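You operate a simulated robot arm through the tools that you are given. There is no shell and no other tool.

Carry out the task below with a simulated robot arm. There is one attempt and no reset: what you move stays moved.

Task
The oil ran hot: fan on, pressure off; under 50 C reset the trip, then fan and mains off.
Fine: the fan's rocker is marked AIR; read the heat gauge; one press of reset; the pump gauge ends on 0 and the pump is not run.

It is judged by the outcome, as a careful person would: the job done as asked, and still so three seconds after it is handed in. It fails if anything else is knocked over, pushed out of place, dropped, spilled or broken.

Robot
A 7-joint arm with a three-finger gripper, fixed in place. Base frame: the origin is at the foot of the arm, x ahead of it, y to its left, z up. Units: mm, degrees, N and s.
Its first joint turns from -166.0 to 166.0 degrees. Payload 2.69 kg.
The TCP is the grasp point between the finger pads, 30 mm short of the fingertips. In the tool frame z runs along the fingers and y along their closing line. Largest opening 128 mm; the body of the gripper starts 117 mm behind the TCP.
Orientation is that of the tool frame in the base frame, as [roll, pitch, yaw] about the fixed x, y, z axes, in that order (R = Rz(yaw) Ry(pitch) Rx(roll)). With the fingers straight down and closing along the base's y, the tool's x points along the base's -x, its y along +y and its z along -z.

Tools
- The arm moves only by the tool drive_tool. Its arguments are lists of equal length, an entry for each row: "angular": the turn, a rotation vector about the tool's x, y, z in degrees, a list of three; "offset": the shift along the tool's x, y, z in mm, a list of three; "jaw": the gripper command, from -1 (fully open) to 1 (shut), values between in proportion. In form: {"angular": [[wx, wy, wz], ...], "offset": [[tx, ty, tz], ...], "jaw": [jaw, ...]}. A call has 1 to 20 rows; each row is the pose to reach, as a shift and turn from the pose commanded when the call began, along the tool's axes at that moment. Rows are played at 5 a second. More than 50 mm and 8.6 degrees between two rows, or a gripper value outside its range, and nothing of the call is played. A pose out of reach is approached as far as the arm can. The call stops where the force on the tool passes 40 N (or 10 N more than at its start, if that is more) or the arm is blocked; 0.2 s more then pass. The fingers move at their own pace and stop on an object; they squeeze with about 35 N. The grip force told is the motor's: it shows also when the fingers shut on nothing. Time passes only in rows, and 0.2 s behind the last, so rows that repeat a pose let the fingers close. The reply holds the time, the measured pose of the TCP, the force on the tool along the base axes, the opening and the grip force, in the units named above and with some noise, with the torque about the TCP (base axes, N m) and any sound that the robot's microphone picked up.
- Cameras (640 x 400 px; columns grow to the right, rows downward): "scene" is fixed at [398.8, 650.5, 1463.2]; the picture's right is [-0.54, -0.84, 0.00], its down [-0.40, 0.26, -0.88] and it looks along [0.74, -0.48, -0.48] (base axes); focal length 214 px, centre (320, 200). "wrist" rides on the gripper at [58, 54, -131] in the tool frame; the picture's right is [-0.68, 0.74, 0.00], its down [-0.62, -0.57, -0.55] and it looks along [-0.40, -0.37, 0.84] (tool axes); focal length 234 px, centre (320, 200). There is no depth. A picture from a camera that has moved, and an enlarged one, comes with that camera's place and axes in the base frame and with its lens.
- snapshot(camera): a new picture of that camera. The clock stands still meanwhile.
- slide_trunk(by): slides the trunk up (or, below 0, down) by that many mm; the arm rides with it, the base frame stays. It gives what a move gives, with no picture.
- close_up(camera, box): a new picture of the part [left, top, right, bottom] of that camera's present view, enlarged. The clock stands still meanwhile.
- close_job(): hands the job in; it is judged then, once.

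Nothing tells you positions but the pictures and the camera data. Unless the task says otherwise, let go and move clear before handing in.

The tools are called after ">>>" as a command line: name --argument value ..., lists and objects as JSON in quotes. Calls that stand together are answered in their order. drive_tool: Moves the arm, as the interface text tells. Its arguments: {"type":"object","properties":{"angular":{"type":"array","items":{"type":"array","items":{"type":"number"}}},"offset":{"type":"array","items":{"type":"array","items":{"type":"number"}}},"jaw":{"type":"array","items":{"type":"number"}}},"required":["angular","offset","jaw"]} The other tools are called the same way: slide_trunk (by) slides the trunk up or down; snapshot (camera) takes a picture; close_up (camera, box) takes an enlarged picture of a part of a camera's view; close_job () hands the job in.

At the start:

```text
clock: 0.0
tool_pos: [656.5, 133.8, 1516.6]
tcp_rot: [-180.0, 0.0, -180.0]
contact_force: [0.6, 0.1, -0.4]
moment: [0.02, 0.02, -0.01]
opening: 128.1
finger_force: 0.2
trunk travel left (down, up): [-175.0, 175.0]
```

scene: 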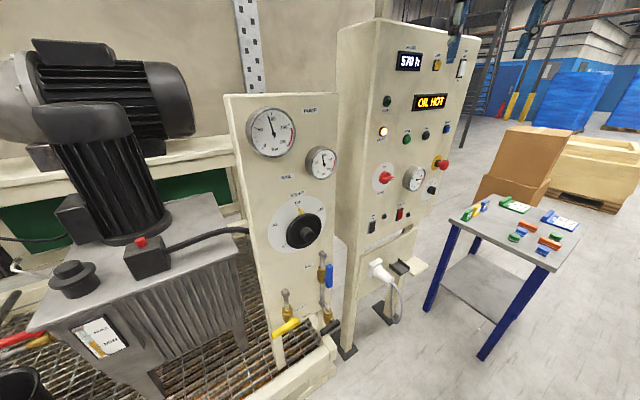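
wrist: 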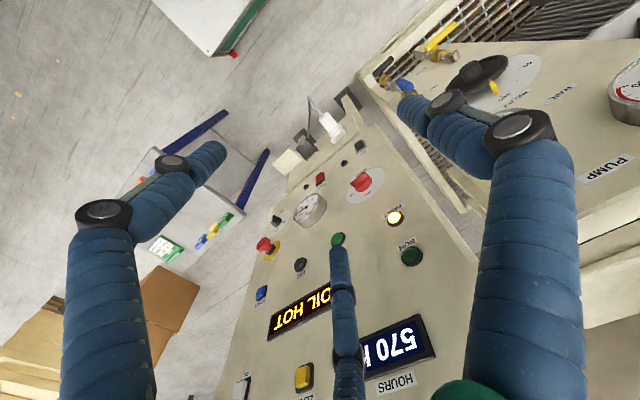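

I see a pump panel (gauge, relief knob, valves) and a control cabinet with an "OIL HOT" display, buttons, rockers and a knob. I'll take enlarged views to read the labels before moving anything.

>>> close_up --camera "scene" --box '[330, 20, 490, 120]'

>>> close_up --camera "scene" --box '[340, 90, 480, 180]'

>>> close_up --camera "scene" --box '[340, 160, 460, 240]'

>>> close_up --camera "scene" --box '[225, 90, 355, 180]'

>>> close_up --camera "scene" --box '[240, 170, 350, 260]'

>>> close_up --camera "scene" --box '[250, 240, 430, 360]'

>>> close_up --camera "wrist" --box '[230, 140, 450, 280]'

>>> close_up --camera "wrist" --box '[200, 240, 460, 400]'

```text
4.00 times, centred on (410, 70) of scene
camera zoom: at [398.8, 650.5, 1463.2], right [-0.54, -0.84, 0.0], down [-0.4, 0.26, -0.88], along [0.74, -0.48, -0.48], focal length 858 px, centre (-40, 720)
```

zoom: 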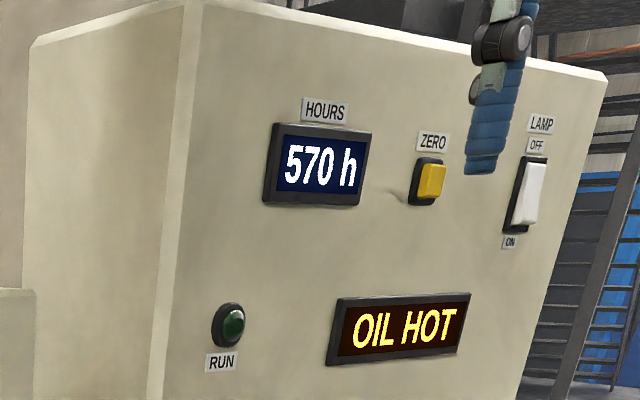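

```text
4.44 times, centred on (410, 135) of scene
camera zoom: at [398.8, 650.5, 1463.2], right [-0.54, -0.84, 0.0], down [-0.4, 0.26, -0.88], along [0.74, -0.48, -0.48], focal length 953 px, centre (-80, 489)
```

zoom: 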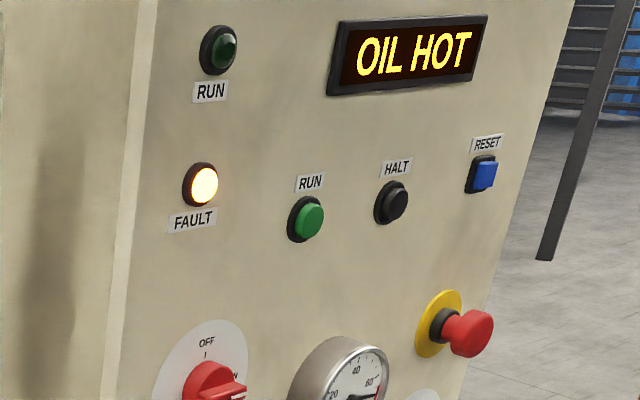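

```text
5.00 times, centred on (400, 200) of scene
camera zoom: at [398.8, 650.5, 1463.2], right [-0.54, -0.84, 0.0], down [-0.4, 0.26, -0.88], along [0.74, -0.48, -0.48], focal length 1072 px, centre (-80, 200)
```

zoom: 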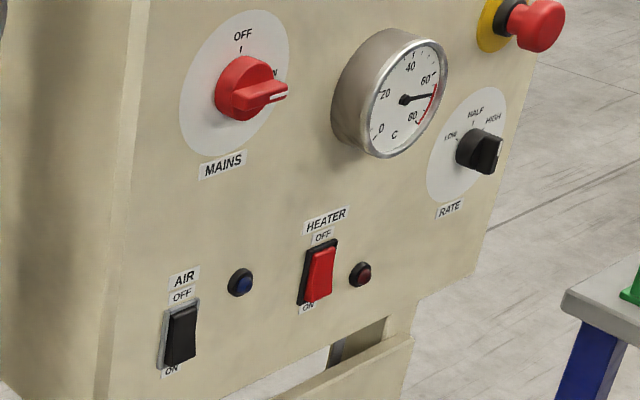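

```text
4.44 times, centred on (290, 135) of scene
camera zoom: at [398.8, 650.5, 1463.2], right [-0.54, -0.84, 0.0], down [-0.4, 0.26, -0.88], along [0.74, -0.48, -0.48], focal length 953 px, centre (453, 489)
```

zoom: 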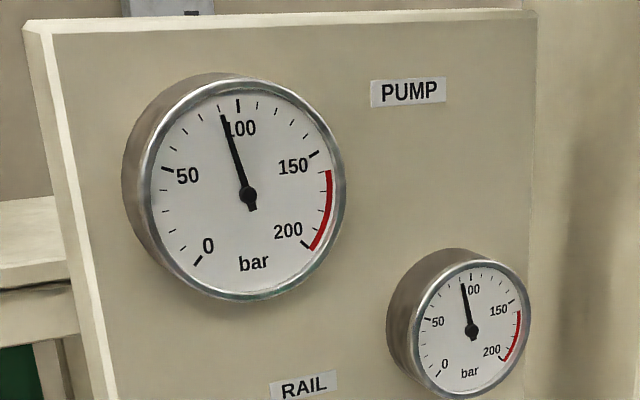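

```text
4.44 times, centred on (295, 215) of scene
camera zoom: at [398.8, 650.5, 1463.2], right [-0.54, -0.84, 0.0], down [-0.4, 0.26, -0.88], along [0.74, -0.48, -0.48], focal length 953 px, centre (431, 133)
```

zoom: 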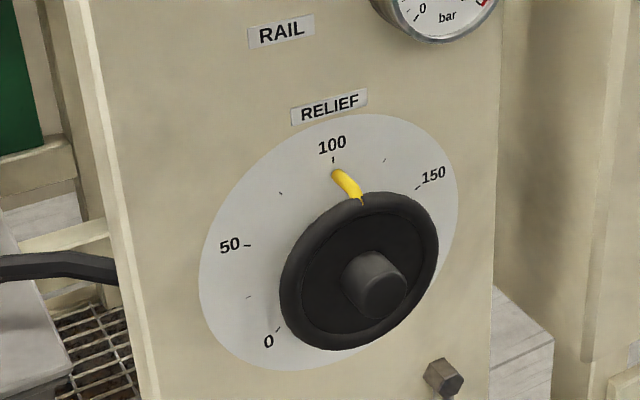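

```text
3.33 times, centred on (340, 300) of scene
camera zoom: at [398.8, 650.5, 1463.2], right [-0.54, -0.84, 0.0], down [-0.4, 0.26, -0.88], along [0.74, -0.48, -0.48], focal length 715 px, centre (253, -133)
```

zoom: 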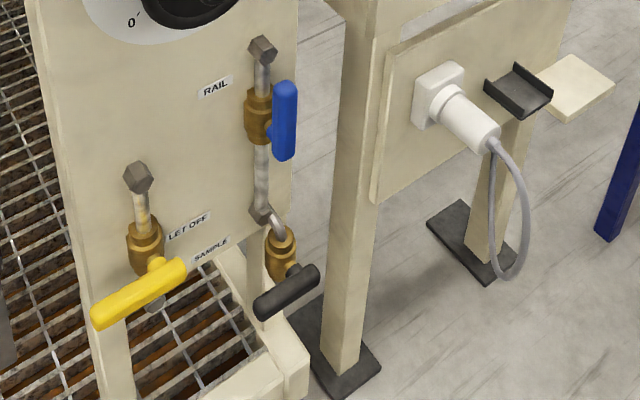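

```text
2.86 times, centred on (340, 210) of wrist
camera zoom: at [598.7, 188.1, 1647.0], right [0.68, 0.74, 0.0], down [0.62, -0.57, 0.55], along [0.4, -0.37, -0.84], focal length 669 px, centre (263, 171)
```

zoom: 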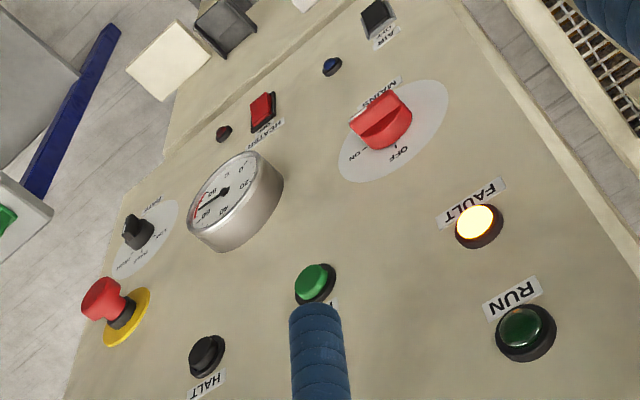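

```text
2.46 times, centred on (330, 320) of wrist
camera zoom: at [598.7, 188.1, 1647.0], right [0.68, 0.74, 0.0], down [0.62, -0.57, 0.55], along [0.4, -0.37, -0.84], focal length 576 px, centre (295, -95)
```

zoom: 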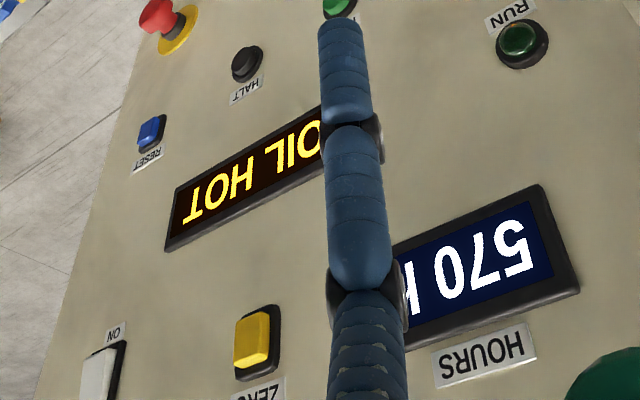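

The cabinet face looks like a plane at x≈870 facing the robot. I estimate AIR at (866,108,960), MAINS at (856,83,1170), RESET at (880,-274,1285) and the RELIEF knob at (858,401,1068). First I'll shut the gripper in free space to see how its fingers look and get clearer sight of the gauges.

>>> drive_tool --angular '[[0, 0, 0], [0, 0, 0], [0, 0, 0]]' --offset '[[0, 0, 0], [0, 0, 0], [0, 0, 0]]' --jaw '[1, 1, 1]'

>>> snapshot --camera "wrist"

>>> snapshot --camera "scene"

>>> close_up --camera "scene" --box '[395, 135, 455, 205]'

>>> close_up --camera "scene" --box '[355, 195, 415, 240]'

>>> close_up --camera "scene" --box '[265, 240, 345, 340]'

```text
clock: 0.8
tool_pos: [656.7, 133.4, 1515.5]
tcp_rot: [-179.9, 0.0, -179.9]
contact_force: [-0.6, 0.0, -0.3]
moment: [0.03, 0.01, 0.0]
opening: 2.1
finger_force: 31.3
trunk travel left (down, up): [-175.0, 175.0]
```

```text
taken
camera wrist: at [598.8, 188.1, 1647.0], right [0.68, 0.74, 0.0], down [0.62, -0.57, 0.55], along [0.4, -0.37, -0.84], focal length 234 px, centre (320, 200)
```

wrist: 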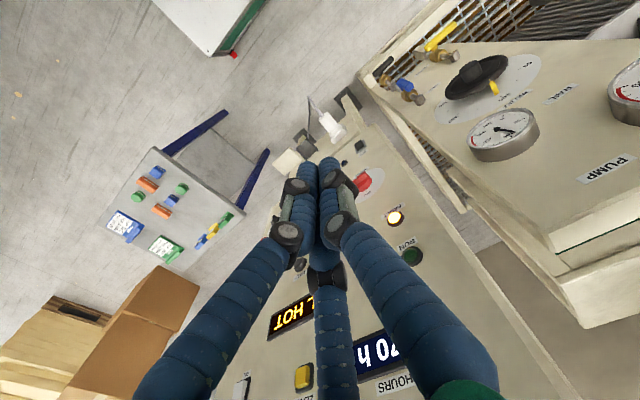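

```text
taken
```

scene: 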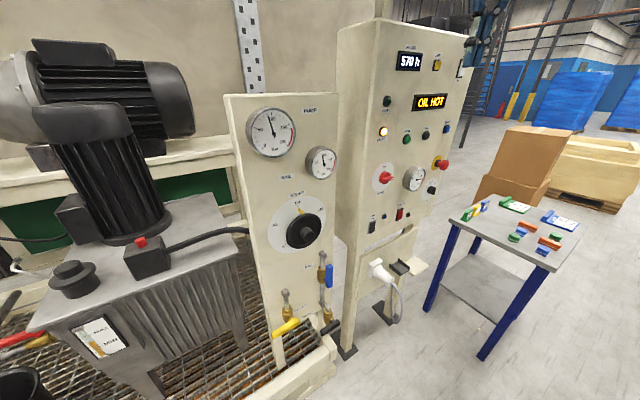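

```text
5.71 times, centred on (425, 170) of scene
camera zoom: at [398.8, 650.5, 1463.2], right [-0.54, -0.84, 0.0], down [-0.4, 0.26, -0.88], along [0.74, -0.48, -0.48], focal length 1226 px, centre (-280, 371)
```

zoom: 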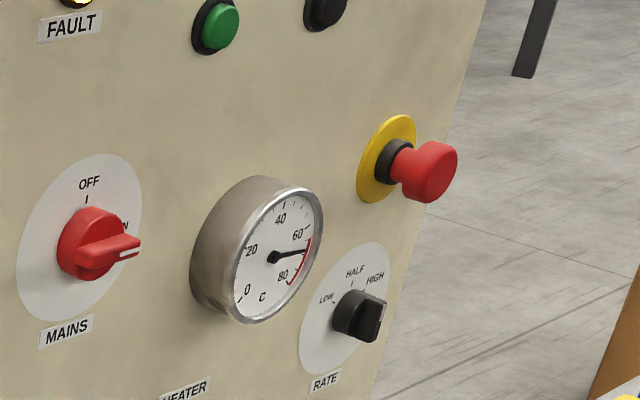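

```text
8.89 times, centred on (385, 218) of scene
camera zoom: at [398.8, 650.5, 1463.2], right [-0.54, -0.84, 0.0], down [-0.4, 0.26, -0.88], along [0.74, -0.48, -0.48], focal length 1906 px, centre (-258, 44)
```

zoom: 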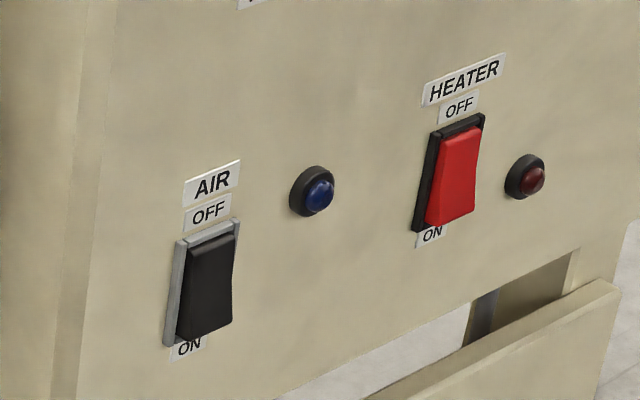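

```text
4.00 times, centred on (305, 290) of scene
camera zoom: at [398.8, 650.5, 1463.2], right [-0.54, -0.84, 0.0], down [-0.4, 0.26, -0.88], along [0.74, -0.48, -0.48], focal length 858 px, centre (380, -160)
```

zoom: 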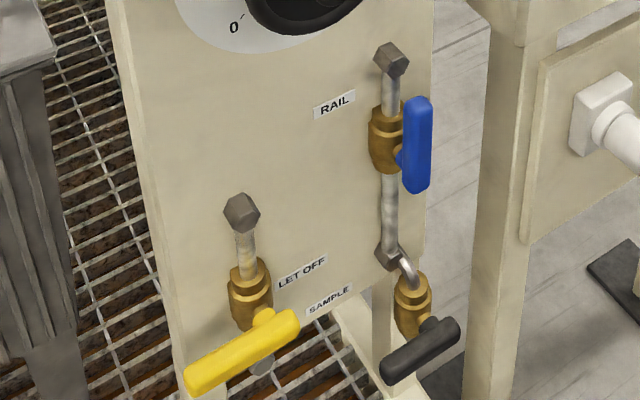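

The gripper is a three-finger hand that shuts to a point at the TCP. AIR, at the cabinet's lower left, is OFF, its lamp is dark, and the heat gauge reads about 70. I'll tilt the tool level so it points at the cabinet (+x), while backing off and coming down.

>>> drive_tool --angular '[[0, -7.5, 0], [0, -15, 0], [0, -22.5, 0], [0, -30, 0], [0, -37.5, 0], [0, -45, 0], [0, -52.5, 0], [0, -60, 0], [0, -67.5, 0], [0, -75, 0], [0, -82.5, 0], [0, -90, 0]]' --offset '[[8, 0, 15], [16, 0, 30], [24, 0, 45], [32, 0, 60], [40, 0, 80], [48, 0, 100], [56, 0, 120], [64, 0, 140], [72, 0, 160], [80, 0, 180], [88, 0, 200], [96, 0, 220]]' --jaw '[1, 1, 1, 1, 1, 1, 1, 1, 1, 1, 1, 1]'

>>> snapshot --camera "wrist"

>>> snapshot --camera "scene"

```text
clock: 3.4
tool_pos: [559.0, 133.0, 1296.7]
tcp_rot: [33.0, 90.0, 33.1]
contact_force: [-0.4, 0.8, 0.2]
moment: [-0.01, -0.02, 0.0]
opening: 2.3
finger_force: 31.4
trunk travel left (down, up): [-175.0, 175.0]
```

```text
taken
camera wrist: at [429.1, 188.3, 1238.2], right [0.0, 0.74, 0.68], down [-0.55, -0.57, 0.61], along [0.84, -0.37, 0.41], focal length 234 px, centre (320, 200)
```

wrist: 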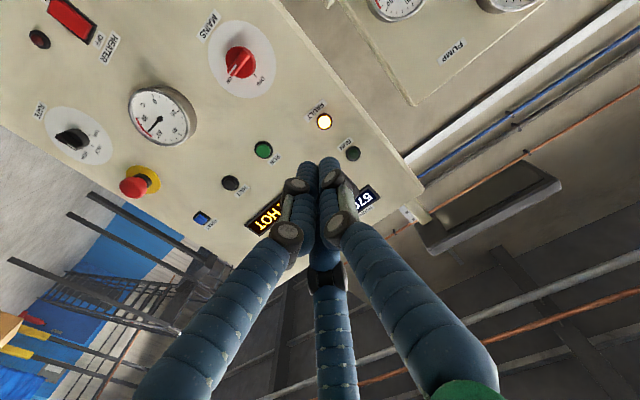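

```text
taken
```

scene: 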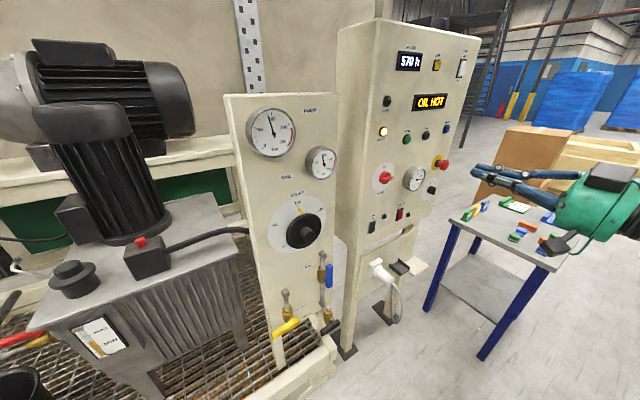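

The tool is level and points at the panel, with MAINS confirmed near (856,84,1168). I'll zoom in on the closed fingertips to know their footprint before pressing.

>>> close_up --camera "scene" --box '[455, 145, 640, 255]'

>>> close_up --camera "wrist" --box '[260, 140, 400, 260]'

>>> close_up --camera "wrist" --box '[20, 0, 360, 250]'

```text
3.46 times, centred on (548, 200) of scene
camera zoom: at [398.8, 650.5, 1463.2], right [-0.54, -0.84, 0.0], down [-0.4, 0.26, -0.88], along [0.74, -0.48, -0.48], focal length 742 px, centre (-467, 200)
```

zoom: 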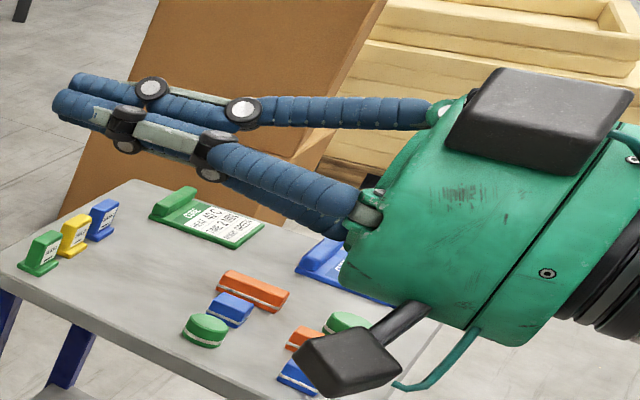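

```text
3.33 times, centred on (330, 200) of wrist
camera zoom: at [429.1, 188.3, 1238.2], right [0.0, 0.74, 0.68], down [-0.55, -0.57, 0.61], along [0.84, -0.37, 0.41], focal length 781 px, centre (287, 200)
```

zoom: 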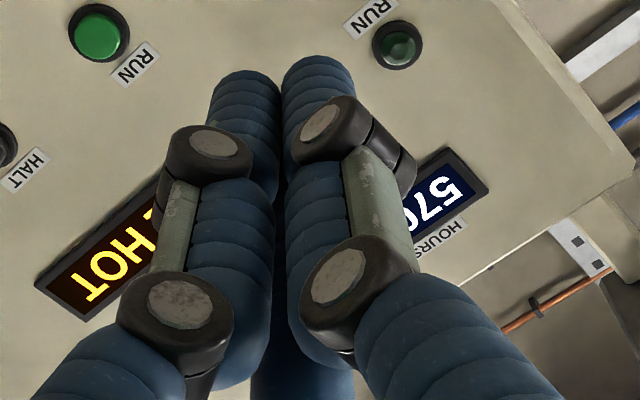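

```text
1.60 times, centred on (190, 125) of wrist
camera zoom: at [429.1, 188.3, 1238.2], right [0.0, 0.74, 0.68], down [-0.55, -0.57, 0.61], along [0.84, -0.37, 0.41], focal length 375 px, centre (528, 320)
```

zoom: 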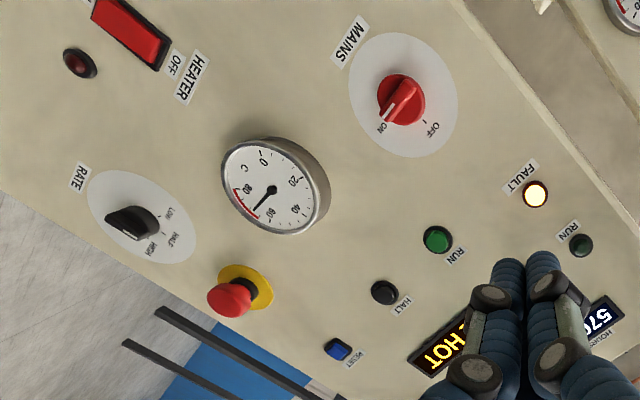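

The three closed tips make a cluster roughly 32 mm across, so I'll aim low on the rocker's bottom half. Now I'll go down to stand off in front of AIR and locate it accurately.

>>> drive_tool --angular '[[0, 0, 0], [0, 0, 0], [0, 0, 0], [0, 0, 0], [0, 0, 0], [0, 0, 0], [0, 0, 0], [0, 0, 0], [0, 0, 0]]' --offset '[[40, -3, 10], [80, -6, 20], [120, -9, 30], [160, -12, 40], [200, -15, 50], [240, -18, 60], [280, -21, 70], [320, -24, 80], [357, -25, 91]]' --jaw '[1, 1, 1, 1, 1, 1, 1, 1, 1]'

>>> snapshot --camera "wrist"

>>> snapshot --camera "scene"

```text
clock: 5.4
tool_pos: [667.7, 129.6, 959.4]
tcp_rot: [-100.1, 86.1, -101.5]
contact_force: [0.9, -0.1, 0.6]
moment: [0.0, 0.05, -0.04]
opening: 2.1
finger_force: 31.6
out of reach, approached as far as the arm can: row 6, 7, 8, 9
trunk travel left (down, up): [-175.0, 175.0]
```

```text
taken
camera wrist: at [537.6, 183.7, 898.5], right [0.03, 0.78, 0.63], down [-0.55, -0.51, 0.66], along [0.83, -0.36, 0.42], focal length 234 px, centre (320, 200)
```

wrist: 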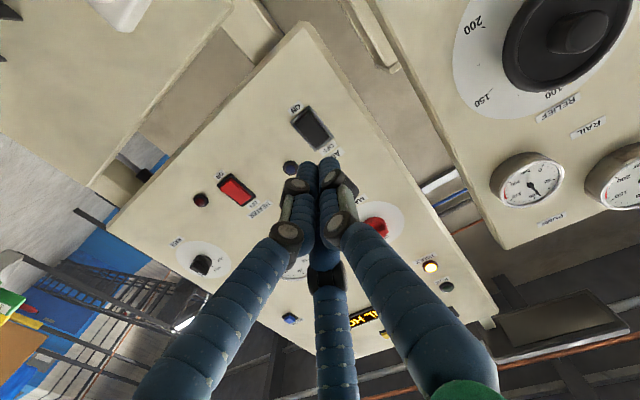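

```text
taken
```

scene: 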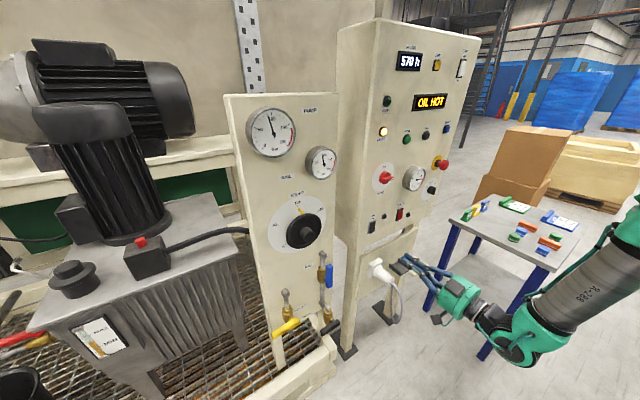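

The last part was out of the arm's reach at this trunk height. I'll back off and up a little, then lower the trunk so the low rocker and valves come within comfortable reach.

>>> drive_tool --angular '[[0, 0, 0], [0, 0, 0], [0, 0, 0], [0, 0, 0]]' --offset '[[-45, 0, -12], [-90, 5, -25], [-135, 10, -37], [-180, 12, -50]]' --jaw '[1, 1, 1, 1]'

```text
clock: 6.4
tool_pos: [619.0, 155.4, 1138.7]
tcp_rot: [-101.6, 86.1, -102.9]
contact_force: [0.4, -0.2, -0.7]
moment: [0.01, -0.05, -0.04]
opening: 2.3
finger_force: 31.5
trunk travel left (down, up): [-175.0, 175.0]
```

>>> slide_trunk --by -150

>>> drive_tool --angular '[[-0.6, -0.4, 1.9], [-1.3, -0.8, 3.8], [-1.3, -0.8, 3.8]]' --offset '[[0, 0, 0], [0, 0, 0], [0, 0, 0]]' --jaw '[1, 1, 1]'

>>> snapshot --camera "wrist"

```text
clock: 8.2
tool_pos: [619.2, 155.7, 989.2]
tcp_rot: [-100.4, 86.1, -101.7]
contact_force: [-0.3, -1.2, 0.1]
moment: [-0.02, -0.02, 0.0]
opening: 2.3
finger_force: 31.2
trunk travel left (down, up): [-25.0, 325.0]
```

```text
clock: 8.9
tool_pos: [619.4, 153.0, 989.8]
tcp_rot: [15.4, 90.0, 15.4]
contact_force: [-0.2, -0.4, -0.9]
moment: [0.02, 0.02, 0.05]
opening: 2.1
finger_force: 31.3
trunk travel left (down, up): [-25.0, 325.0]
```

```text
taken
camera wrist: at [488.8, 208.8, 930.7], right [0.0, 0.74, 0.68], down [-0.55, -0.57, 0.61], along [0.84, -0.37, 0.4], focal length 234 px, centre (320, 200)
```

wrist: 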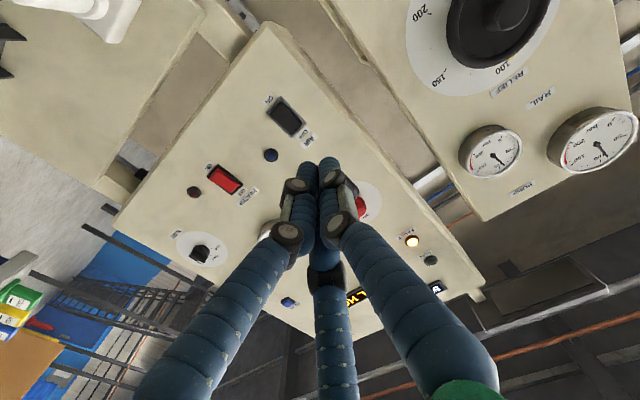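

Orientation is square again. I'll zoom on AIR and on the gauges for measurement.

>>> close_up --camera "wrist" --box '[230, 80, 350, 180]'

>>> close_up --camera "wrist" --box '[400, 0, 640, 210]'

```text
4.00 times, centred on (290, 130) of wrist
camera zoom: at [488.8, 208.8, 930.7], right [0.0, 0.74, 0.68], down [-0.55, -0.57, 0.61], along [0.84, -0.37, 0.4], focal length 937 px, centre (440, 480)
```

zoom: 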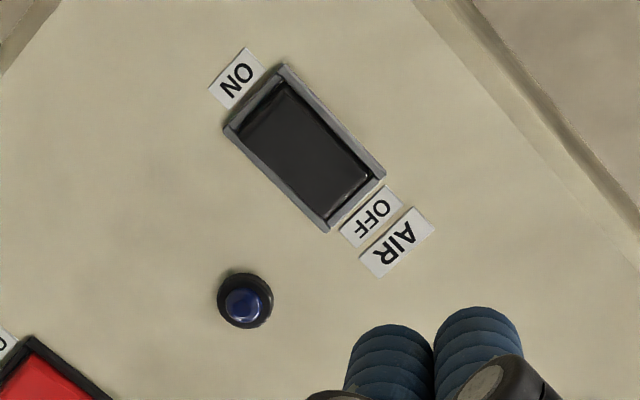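

```text
1.90 times, centred on (520, 105) of wrist
camera zoom: at [488.8, 208.8, 930.7], right [0.0, 0.74, 0.68], down [-0.55, -0.57, 0.61], along [0.84, -0.37, 0.4], focal length 446 px, centre (-61, 381)
```

zoom: 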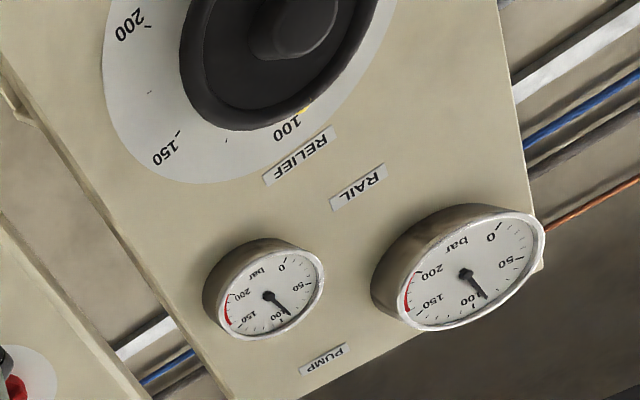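

I place the AIR rocker at (860,111), z 941–985, with ON at the bottom. I'll move to a standoff just in front of its lower half.

>>> drive_tool --angular '[[0, 0, 0], [0, 0, 0], [0, 0, 0], [0, 0, 0], [0, 0, 0], [0, 0, 0]]' --offset '[[15, -14, 20], [30, -28, 50], [44, -42, 80], [44, -42, 120], [44, -42, 160], [44, -42, 180]]' --jaw '[1, 1, 1, 1, 1, 1]'

>>> close_up --camera "wrist" --box '[240, 60, 400, 220]'

>>> close_up --camera "scene" --box '[340, 195, 440, 265]'

```text
clock: 10.3
tool_pos: [798.8, 115.2, 943.1]
tcp_rot: [97.0, 89.8, 96.4]
contact_force: [-0.4, 0.2, -0.4]
moment: [0.03, 0.02, 0.0]
opening: 2.1
finger_force: 31.6
trunk travel left (down, up): [-25.0, 325.0]
```

```text
2.50 times, centred on (320, 140) of wrist
camera zoom: at [668.1, 171.4, 885.9], right [0.01, 0.73, 0.68], down [-0.55, -0.56, 0.61], along [0.83, -0.38, 0.4], focal length 585 px, centre (320, 350)
```

zoom: 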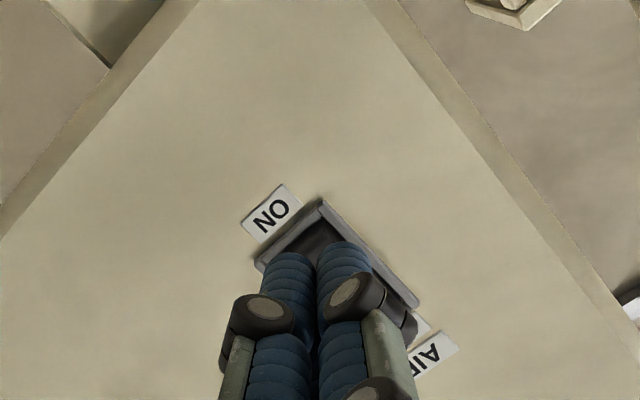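

```text
5.71 times, centred on (390, 230) of scene
camera zoom: at [398.8, 650.5, 1463.2], right [-0.54, -0.84, 0.0], down [-0.4, 0.26, -0.88], along [0.74, -0.48, -0.48], focal length 1226 px, centre (-80, 29)
```

zoom: 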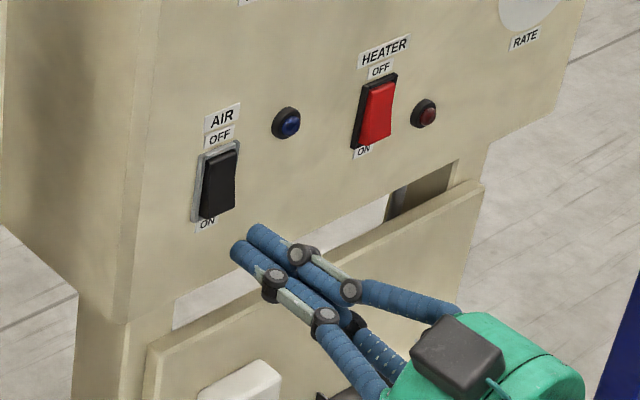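

The tips sit just in front of the rocker's bottom end, a touch low and left. I'll correct by a few millimetres and press in small steps, then withdraw.

>>> drive_tool --angular '[[0, 0, 0], [0, 0, 0], [0, 0, 0], [0, 0, 0], [0, 0, 0], [0, 0, 0], [0, 0, 0], [0, 0, 0], [0, 0, 0], [0, 0, 0]]' --offset '[[-6, -4, 5], [-6, -4, 12], [-6, -4, 18], [-6, -4, 22], [-6, -4, 26], [-6, -4, 29], [-6, -4, 32], [-6, -4, 35], [-6, -4, 38], [-6, -4, 40]]' --jaw '[1, 1, 1, 1, 1, 1, 1, 1, 1, 1]'

>>> close_up --camera "scene" --box '[340, 195, 440, 265]'

>>> close_up --camera "wrist" --box '[240, 60, 400, 220]'

```text
clock: 12.5
tool_pos: [833.0, 119.8, 947.2]
tcp_rot: [142.7, 89.5, 141.6]
contact_force: [-20.0, 0.4, 2.3]
moment: [-0.04, -0.37, -0.11]
opening: 2.2
finger_force: 31.5
out of reach, approached as far as the arm can: row 1, 2, 3, 4, 5, 6, 7, 8, 9, 10
trunk travel left (down, up): [-25.0, 325.0]
stopped in row 10: the force on the tool passed its limit at 43 N (the readings are from after the stop); the commanded pose is now the measured one
```

```text
5.71 times, centred on (390, 230) of scene
camera zoom: at [398.8, 650.5, 1463.2], right [-0.54, -0.84, 0.0], down [-0.4, 0.26, -0.88], along [0.74, -0.48, -0.48], focal length 1226 px, centre (-80, 29)
```

zoom: 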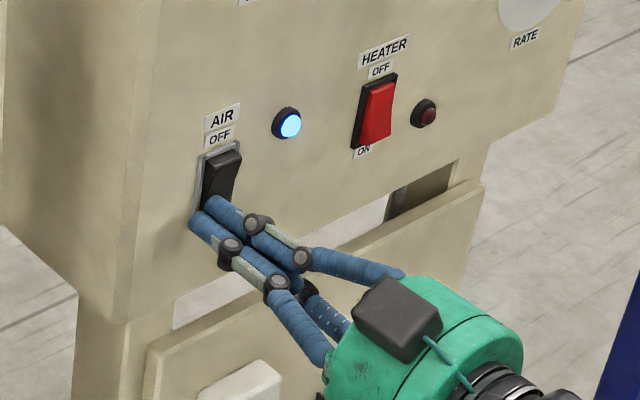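

```text
2.50 times, centred on (320, 140) of wrist
camera zoom: at [703.3, 176.4, 889.6], right [0.01, 0.73, 0.68], down [-0.55, -0.56, 0.62], along [0.83, -0.39, 0.4], focal length 585 px, centre (320, 350)
```

zoom: 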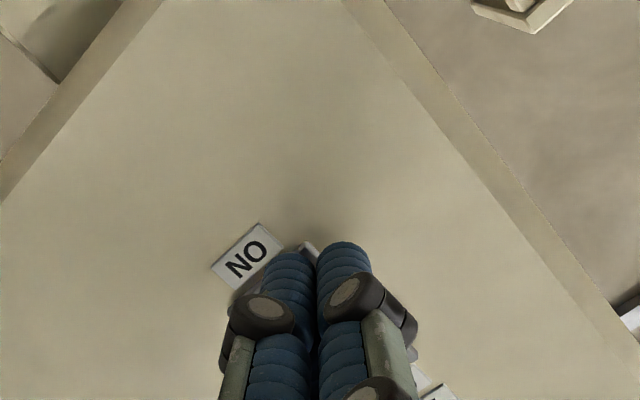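

The AIR rocker is ON and its blue lamp is lit. I'll withdraw straight back and look at the LET OFF valve next.

>>> drive_tool --angular '[[0, 0, 0], [0, 0, 0], [0, 0, 0], [0, 0, 0], [0, 0, 0]]' --offset '[[0, 0, -20], [0, 0, -50], [0, 0, -90], [0, 0, -130], [0, 0, -170]]' --jaw '[1, 1, 1, 1, 1]'

>>> close_up --camera "scene" --box '[355, 135, 455, 240]'

>>> snapshot --camera "wrist"

>>> snapshot --camera "scene"

```text
clock: 13.7
tool_pos: [664.6, 121.9, 947.4]
tcp_rot: [141.0, 89.6, 140.2]
contact_force: [0.2, 0.5, -0.2]
moment: [-0.03, -0.05, -0.02]
opening: 2.4
finger_force: 31.7
trunk travel left (down, up): [-25.0, 325.0]
```

```text
3.81 times, centred on (405, 188) of scene
camera zoom: at [398.8, 650.5, 1463.2], right [-0.54, -0.84, 0.0], down [-0.4, 0.26, -0.88], along [0.74, -0.48, -0.48], focal length 817 px, centre (-4, 248)
```

zoom: 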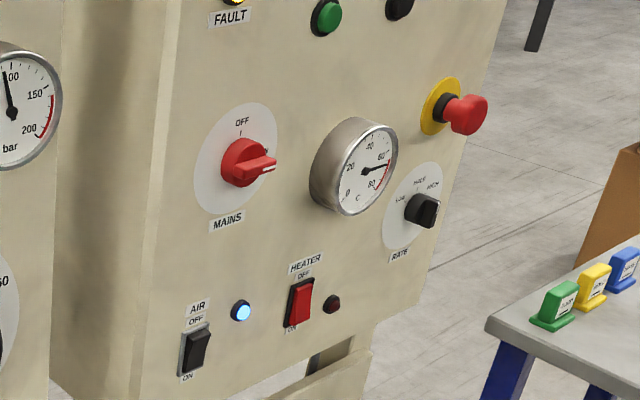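

```text
taken
camera wrist: at [535.3, 178.9, 890.3], right [0.02, 0.73, 0.68], down [-0.55, -0.56, 0.62], along [0.83, -0.39, 0.4], focal length 234 px, centre (320, 200)
```

wrist: 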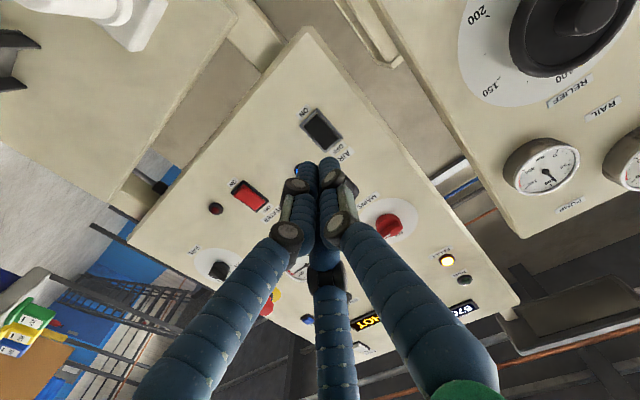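

```text
taken
```

scene: 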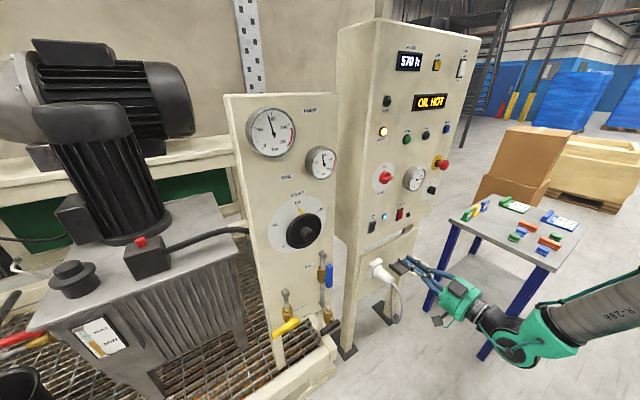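

AIR is on and the temperature is still about 68. By my estimate LET OFF is closed: its yellow lever lies across the pipe, pivot near (805,497,765), long end toward +y. The open RAIL lever has its long end up. I'll move over in front of LET OFF at a safe distance to see it properly.

>>> drive_tool --angular '[[0, 0, 0], [0, 0, 0], [0, 0, 0], [0, 0, 0], [0, 0, 0], [0, 0, 0], [0, 0, 0], [0, 0, 0], [0, 0, 0], [0, 0, 0]]' --offset '[[15, 38, -5], [30, 76, -10], [45, 114, -15], [60, 152, -20], [75, 190, -25], [90, 228, -30], [105, 266, -35], [120, 304, -40], [135, 342, -45], [147, 378, -45]]' --jaw '[1, 1, 1, 1, 1, 1, 1, 1, 1, 1]'

>>> snapshot --camera "wrist"

>>> snapshot --camera "scene"

```text
clock: 15.9
tool_pos: [626.7, 500.4, 803.4]
tcp_rot: [129.3, 89.6, 128.4]
contact_force: [0.0, -0.1, -0.4]
moment: [-0.02, 0.1, 0.05]
opening: 1.8
finger_force: 31.4
trunk travel left (down, up): [-25.0, 325.0]
```

```text
taken
camera wrist: at [497.3, 557.1, 746.0], right [0.01, 0.73, 0.68], down [-0.55, -0.56, 0.62], along [0.83, -0.39, 0.4], focal length 234 px, centre (320, 200)
```

wrist: 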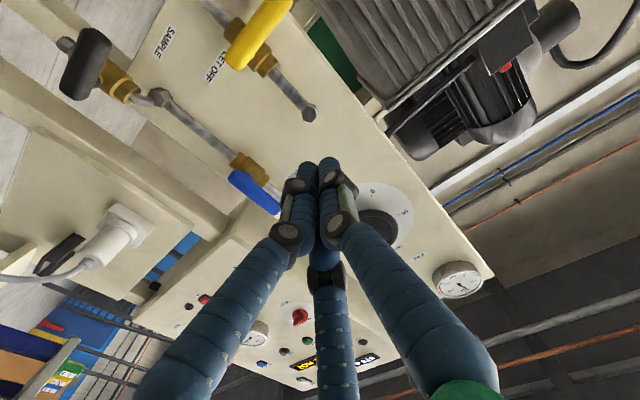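

```text
taken
```

scene: 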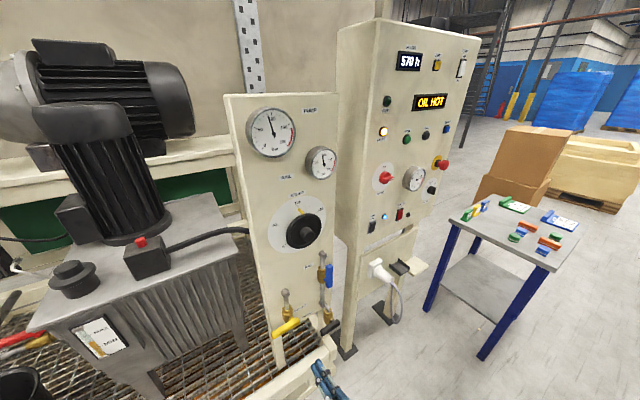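

My earlier depth for the pump panel was off: better triangulation puts its face at x≈909, so the valves are further and lower than I assumed. I'll zoom on the valve for precise lines of sight.

>>> close_up --camera "wrist" --box '[40, 0, 340, 190]'

>>> close_up --camera "scene" --box '[260, 280, 350, 345]'

```text
2.11 times, centred on (190, 95) of wrist
camera zoom: at [497.3, 557.1, 746.0], right [0.01, 0.73, 0.68], down [-0.55, -0.56, 0.62], along [0.83, -0.39, 0.4], focal length 493 px, centre (594, 421)
```

zoom: 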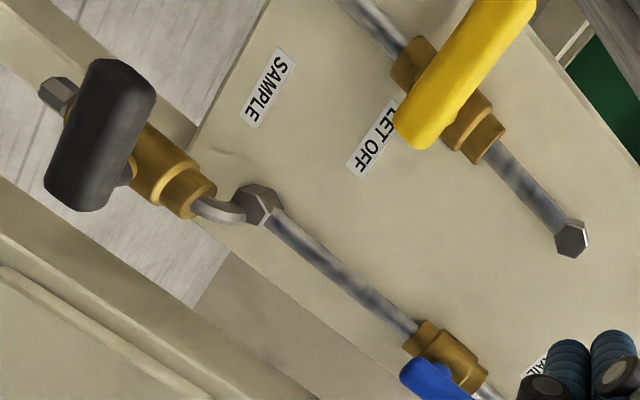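

```text
6.15 times, centred on (305, 312) of scene
camera zoom: at [398.8, 650.5, 1463.2], right [-0.54, -0.84, 0.0], down [-0.4, 0.26, -0.88], along [0.74, -0.48, -0.48], focal length 1320 px, centre (412, -492)
```

zoom: 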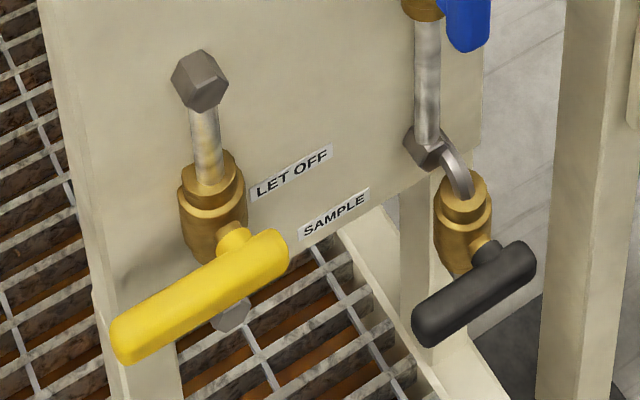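

The LET OFF lever now resolves to pivot ≈(856,482,679), long end at y≈550, horizontal. That means closed. I'll lower the trunk the last 25 mm and bring the tips below the long end, still standing back.

>>> slide_trunk --by -25

>>> drive_tool --angular '[[0, 0, 0], [0, 0, 0], [0, 0, 0], [0, 0, 0]]' --offset '[[35, 10, 15], [70, 20, 30], [105, 30, 45], [142, 40, 63]]' --jaw '[1, 1, 1, 1]'

>>> snapshot --camera "wrist"

>>> close_up --camera "scene" --box '[240, 260, 400, 400]'

```text
clock: 16.6
tool_pos: [627.6, 500.0, 779.0]
tcp_rot: [128.8, 89.6, 128.0]
contact_force: [-0.4, -0.8, -0.1]
moment: [-0.01, 0.03, 0.01]
opening: 2.5
finger_force: 31.9
trunk travel left (down, up): [0.0, 350.0]
```

```text
clock: 17.6
tool_pos: [690.1, 539.2, 639.5]
tcp_rot: [119.8, 89.5, 119.0]
contact_force: [0.6, 0.2, 1.9]
moment: [-0.01, 0.11, 0.02]
opening: 2.3
finger_force: 31.6
trunk travel left (down, up): [0.0, 350.0]
```

```text
taken
camera wrist: at [559.7, 596.6, 581.4], right [0.01, 0.73, 0.68], down [-0.56, -0.56, 0.61], along [0.83, -0.39, 0.4], focal length 234 px, centre (320, 200)
```

wrist: 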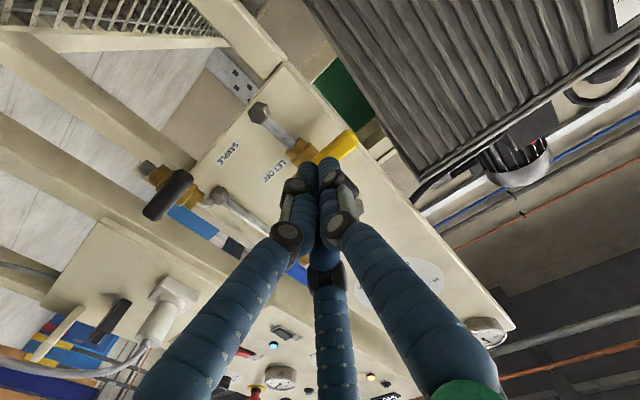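

```text
2.86 times, centred on (320, 330) of scene
camera zoom: at [398.8, 650.5, 1463.2], right [-0.54, -0.84, 0.0], down [-0.4, 0.26, -0.88], along [0.74, -0.48, -0.48], focal length 613 px, centre (320, -171)
```

zoom: 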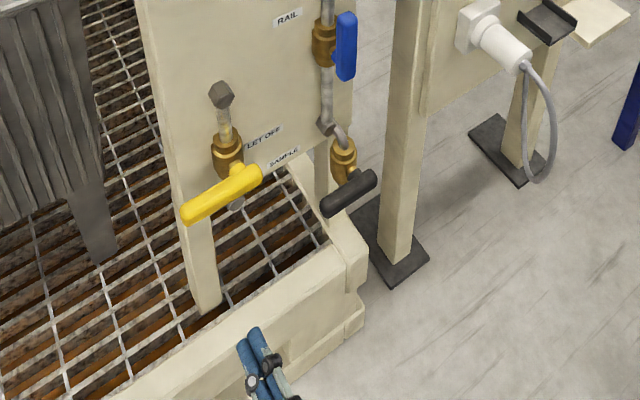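

The lever's free end checks out at about (856,548,681), just above and ahead of the tips. I'll slide forward beneath it.

>>> drive_tool --angular '[[0, 0, 0], [0, 0, 0], [0, 0, 0], [0, 0, 0], [0, 0, 0]]' --offset '[[0, 1, 35], [0, 2, 70], [0, 2, 100], [0, 2, 125], [0, 2, 144]]' --jaw '[1, 1, 1, 1, 1]'

>>> close_up --camera "wrist" --box '[220, 40, 420, 200]'

>>> close_up --camera "scene" --box '[240, 260, 360, 360]'

```text
clock: 18.8
tool_pos: [834.9, 539.7, 637.2]
tcp_rot: [136.0, 89.7, 135.0]
contact_force: [0.0, 1.0, -0.3]
moment: [-0.01, 0.03, 0.01]
opening: 1.8
finger_force: 30.6
trunk travel left (down, up): [0.0, 350.0]
```

```text
2.50 times, centred on (320, 120) of wrist
camera zoom: at [705.0, 596.6, 579.8], right [0.01, 0.73, 0.68], down [-0.55, -0.56, 0.62], along [0.83, -0.39, 0.4], focal length 585 px, centre (320, 400)
```

zoom: 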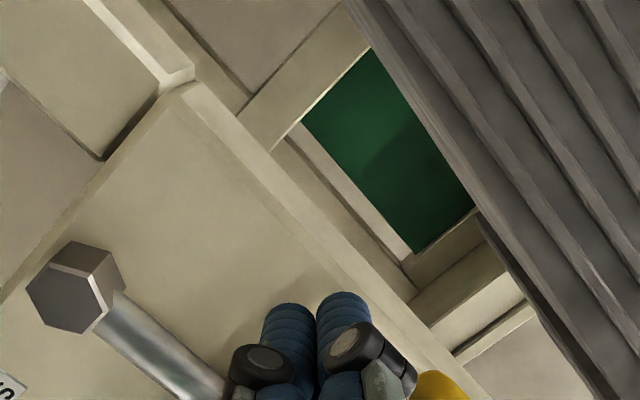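

```text
4.00 times, centred on (300, 310) of scene
camera zoom: at [398.8, 650.5, 1463.2], right [-0.54, -0.84, 0.0], down [-0.4, 0.26, -0.88], along [0.74, -0.48, -0.48], focal length 858 px, centre (400, -240)
```

zoom: 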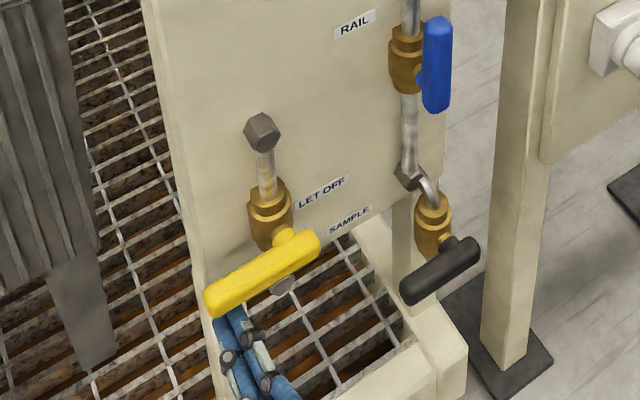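

The tips are right under the lever's free end. Now I'll push it up along its arc in small steps.

>>> drive_tool --angular '[[0, 0, 0], [0, 0, 0], [0, 0, 0], [0, 0, 0], [0, 0, 0], [0, 0, 0], [0, 0, 0], [0, 0, 0]]' --offset '[[-7, 1, 0], [-13, 2, 0], [-19, 3, 0], [-25, 4, 0], [-31, 5, 0], [-39, 5, 0], [-47, 5, 0], [-55, 4, 0]]' --jaw '[1, 1, 1, 1, 1, 1, 1, 1]'

>>> close_up --camera "scene" --box '[240, 260, 360, 360]'

```text
clock: 20.6
tool_pos: [834.2, 543.9, 692.7]
tcp_rot: [128.5, 89.7, 127.5]
contact_force: [0.2, -0.3, -1.0]
moment: [-0.04, -0.04, -0.03]
opening: 2.0
finger_force: 31.5
trunk travel left (down, up): [0.0, 350.0]
```

```text
4.00 times, centred on (300, 310) of scene
camera zoom: at [398.8, 650.5, 1463.2], right [-0.54, -0.84, 0.0], down [-0.4, 0.26, -0.88], along [0.74, -0.48, -0.48], focal length 858 px, centre (400, -240)
```

zoom: 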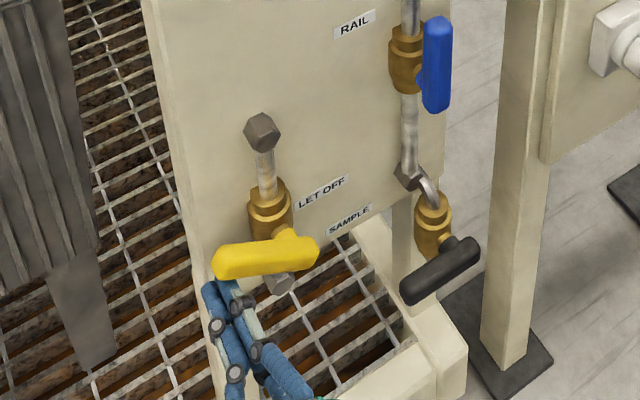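

The lever turns freely upward and has gone about 25–30°. Continuing along the arc to vertical.

>>> drive_tool --angular '[[0, 0, 0], [0, 0, 0], [0, 0, 0], [0, 0, 0], [0, 0, 0], [0, 0, 0], [0, 0, 0], [0, 0, 0], [0, 0, 0]]' --offset '[[-8, -1, 0], [-15, -3, 0], [-22, -6, 0], [-29, -11, 0], [-35, -17, 0], [-41, -24, 0], [-45, -31, 0], [-47, -37, 0], [-48, -42, 0]]' --jaw '[1, 1, 1, 1, 1, 1, 1, 1, 1]'

>>> close_up --camera "scene" --box '[240, 260, 360, 360]'

>>> close_up --camera "scene" --box '[225, 90, 355, 180]'

```text
clock: 22.6
tool_pos: [833.8, 500.5, 739.4]
tcp_rot: [135.9, 89.5, 135.0]
contact_force: [-0.2, 0.5, 0.5]
moment: [0.0, 0.01, -0.01]
opening: 2.3
finger_force: 31.5
trunk travel left (down, up): [0.0, 350.0]
```

```text
4.00 times, centred on (300, 310) of scene
camera zoom: at [398.8, 650.5, 1463.2], right [-0.54, -0.84, 0.0], down [-0.4, 0.26, -0.88], along [0.74, -0.48, -0.48], focal length 858 px, centre (400, -240)
```

zoom: 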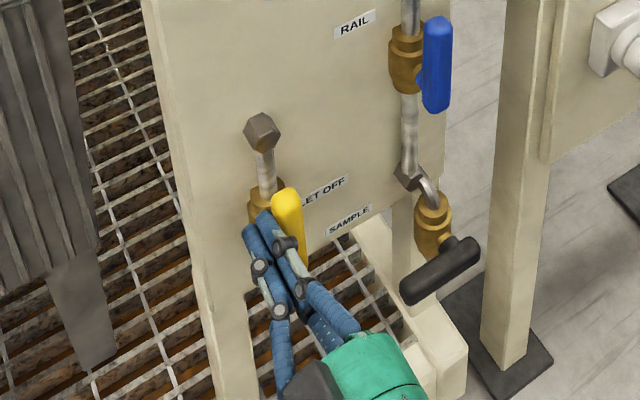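

```text
4.44 times, centred on (290, 135) of scene
camera zoom: at [398.8, 650.5, 1463.2], right [-0.54, -0.84, 0.0], down [-0.4, 0.26, -0.88], along [0.74, -0.48, -0.48], focal length 953 px, centre (453, 489)
```

zoom: 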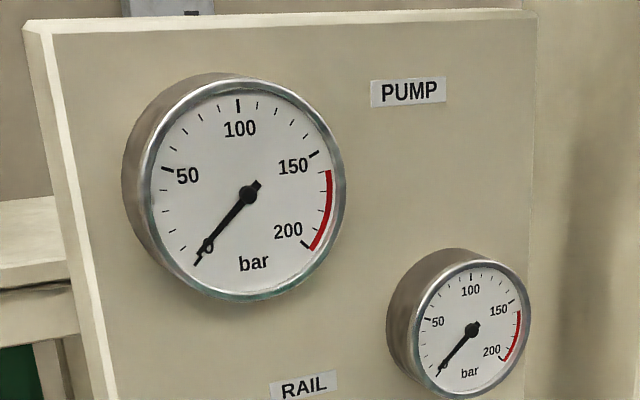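

Both gauges have dropped to 0 and the LET OFF lever stands upright. I'll withdraw straight back and look at the valve and the heat gauge.

>>> drive_tool --angular '[[0, 0, 0], [0, 0, 0], [0, 0, 0], [0, 0, 0], [0, 0, 0], [0, 0, 0]]' --offset '[[0, 4, -10], [0, 8, -40], [0, 8, -80], [0, 8, -120], [0, 8, -160], [0, 8, -200]]' --jaw '[1, 1, 1, 1, 1, 1]'

>>> close_up --camera "scene" --box '[240, 240, 360, 340]'

>>> close_up --camera "scene" --box '[355, 135, 455, 240]'

>>> snapshot --camera "wrist"

```text
clock: 24.0
tool_pos: [634.8, 511.6, 740.8]
tcp_rot: [126.8, 89.7, 125.9]
contact_force: [0.0, -0.8, -0.3]
moment: [0.0, -0.02, -0.03]
opening: 2.3
finger_force: 31.0
trunk travel left (down, up): [0.0, 350.0]
```

```text
4.00 times, centred on (300, 290) of scene
camera zoom: at [398.8, 650.5, 1463.2], right [-0.54, -0.84, 0.0], down [-0.4, 0.26, -0.88], along [0.74, -0.48, -0.48], focal length 858 px, centre (400, -160)
```

zoom: 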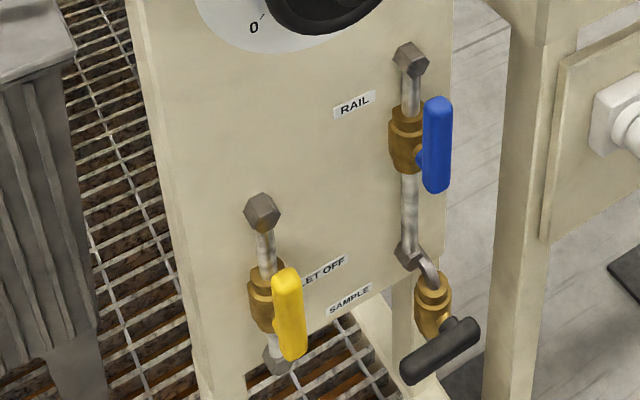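

```text
3.81 times, centred on (405, 188) of scene
camera zoom: at [398.8, 650.5, 1463.2], right [-0.54, -0.84, 0.0], down [-0.4, 0.26, -0.88], along [0.74, -0.48, -0.48], focal length 817 px, centre (-4, 248)
```

zoom: 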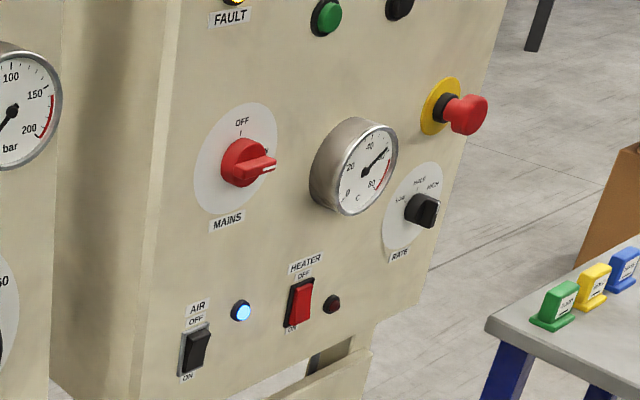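

```text
taken
camera wrist: at [505.4, 568.7, 683.2], right [0.01, 0.73, 0.68], down [-0.55, -0.56, 0.61], along [0.83, -0.39, 0.4], focal length 234 px, centre (320, 200)
```

wrist: 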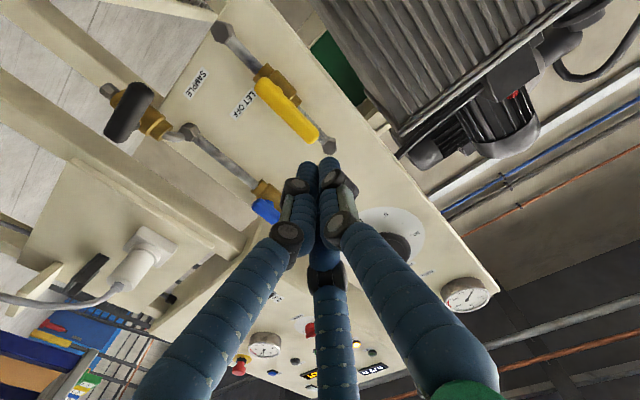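

Valve open, gauges at 0, and the heat gauge is falling (about 57 now) with the fan lamp lit. I'll raise the trunk and move across toward RESET, staying well clear of the panels.

>>> slide_trunk --by 175

>>> drive_tool --angular '[[-0.9, 0, 0], [-0.9, 0, 0], [-0.9, 0, 0], [-0.9, 0, 0], [-0.9, 0, 0], [-0.9, 0, 0], [-0.9, 0, 0], [-0.9, 0, 0], [-0.9, 0, 0], [-0.9, 0, 0]]' --offset '[[-18, -38, -6], [-36, -76, -12], [-55, -114, -18], [-73, -152, -24], [-92, -190, -30], [-110, -228, -35], [-129, -266, -35], [-147, -304, -35], [-165, -342, -35], [-184, -382, -35]]' --jaw '[1, 1, 1, 1, 1, 1, 1, 1, 1, 1]'

```text
clock: 26.0
tool_pos: [636.0, 510.9, 915.5]
tcp_rot: [136.4, 89.6, 135.5]
contact_force: [0.2, 0.0, -0.5]
moment: [0.04, -0.01, 0.01]
opening: 2.0
finger_force: 31.4
trunk travel left (down, up): [-175.0, 175.0]
```

```text
clock: 28.2
tool_pos: [594.7, 128.4, 1097.0]
tcp_rot: [140.8, 89.6, 141.0]
contact_force: [0.0, -0.2, 0.1]
moment: [0.02, -0.06, -0.06]
opening: 2.6
finger_force: 30.8
trunk travel left (down, up): [-175.0, 175.0]
```

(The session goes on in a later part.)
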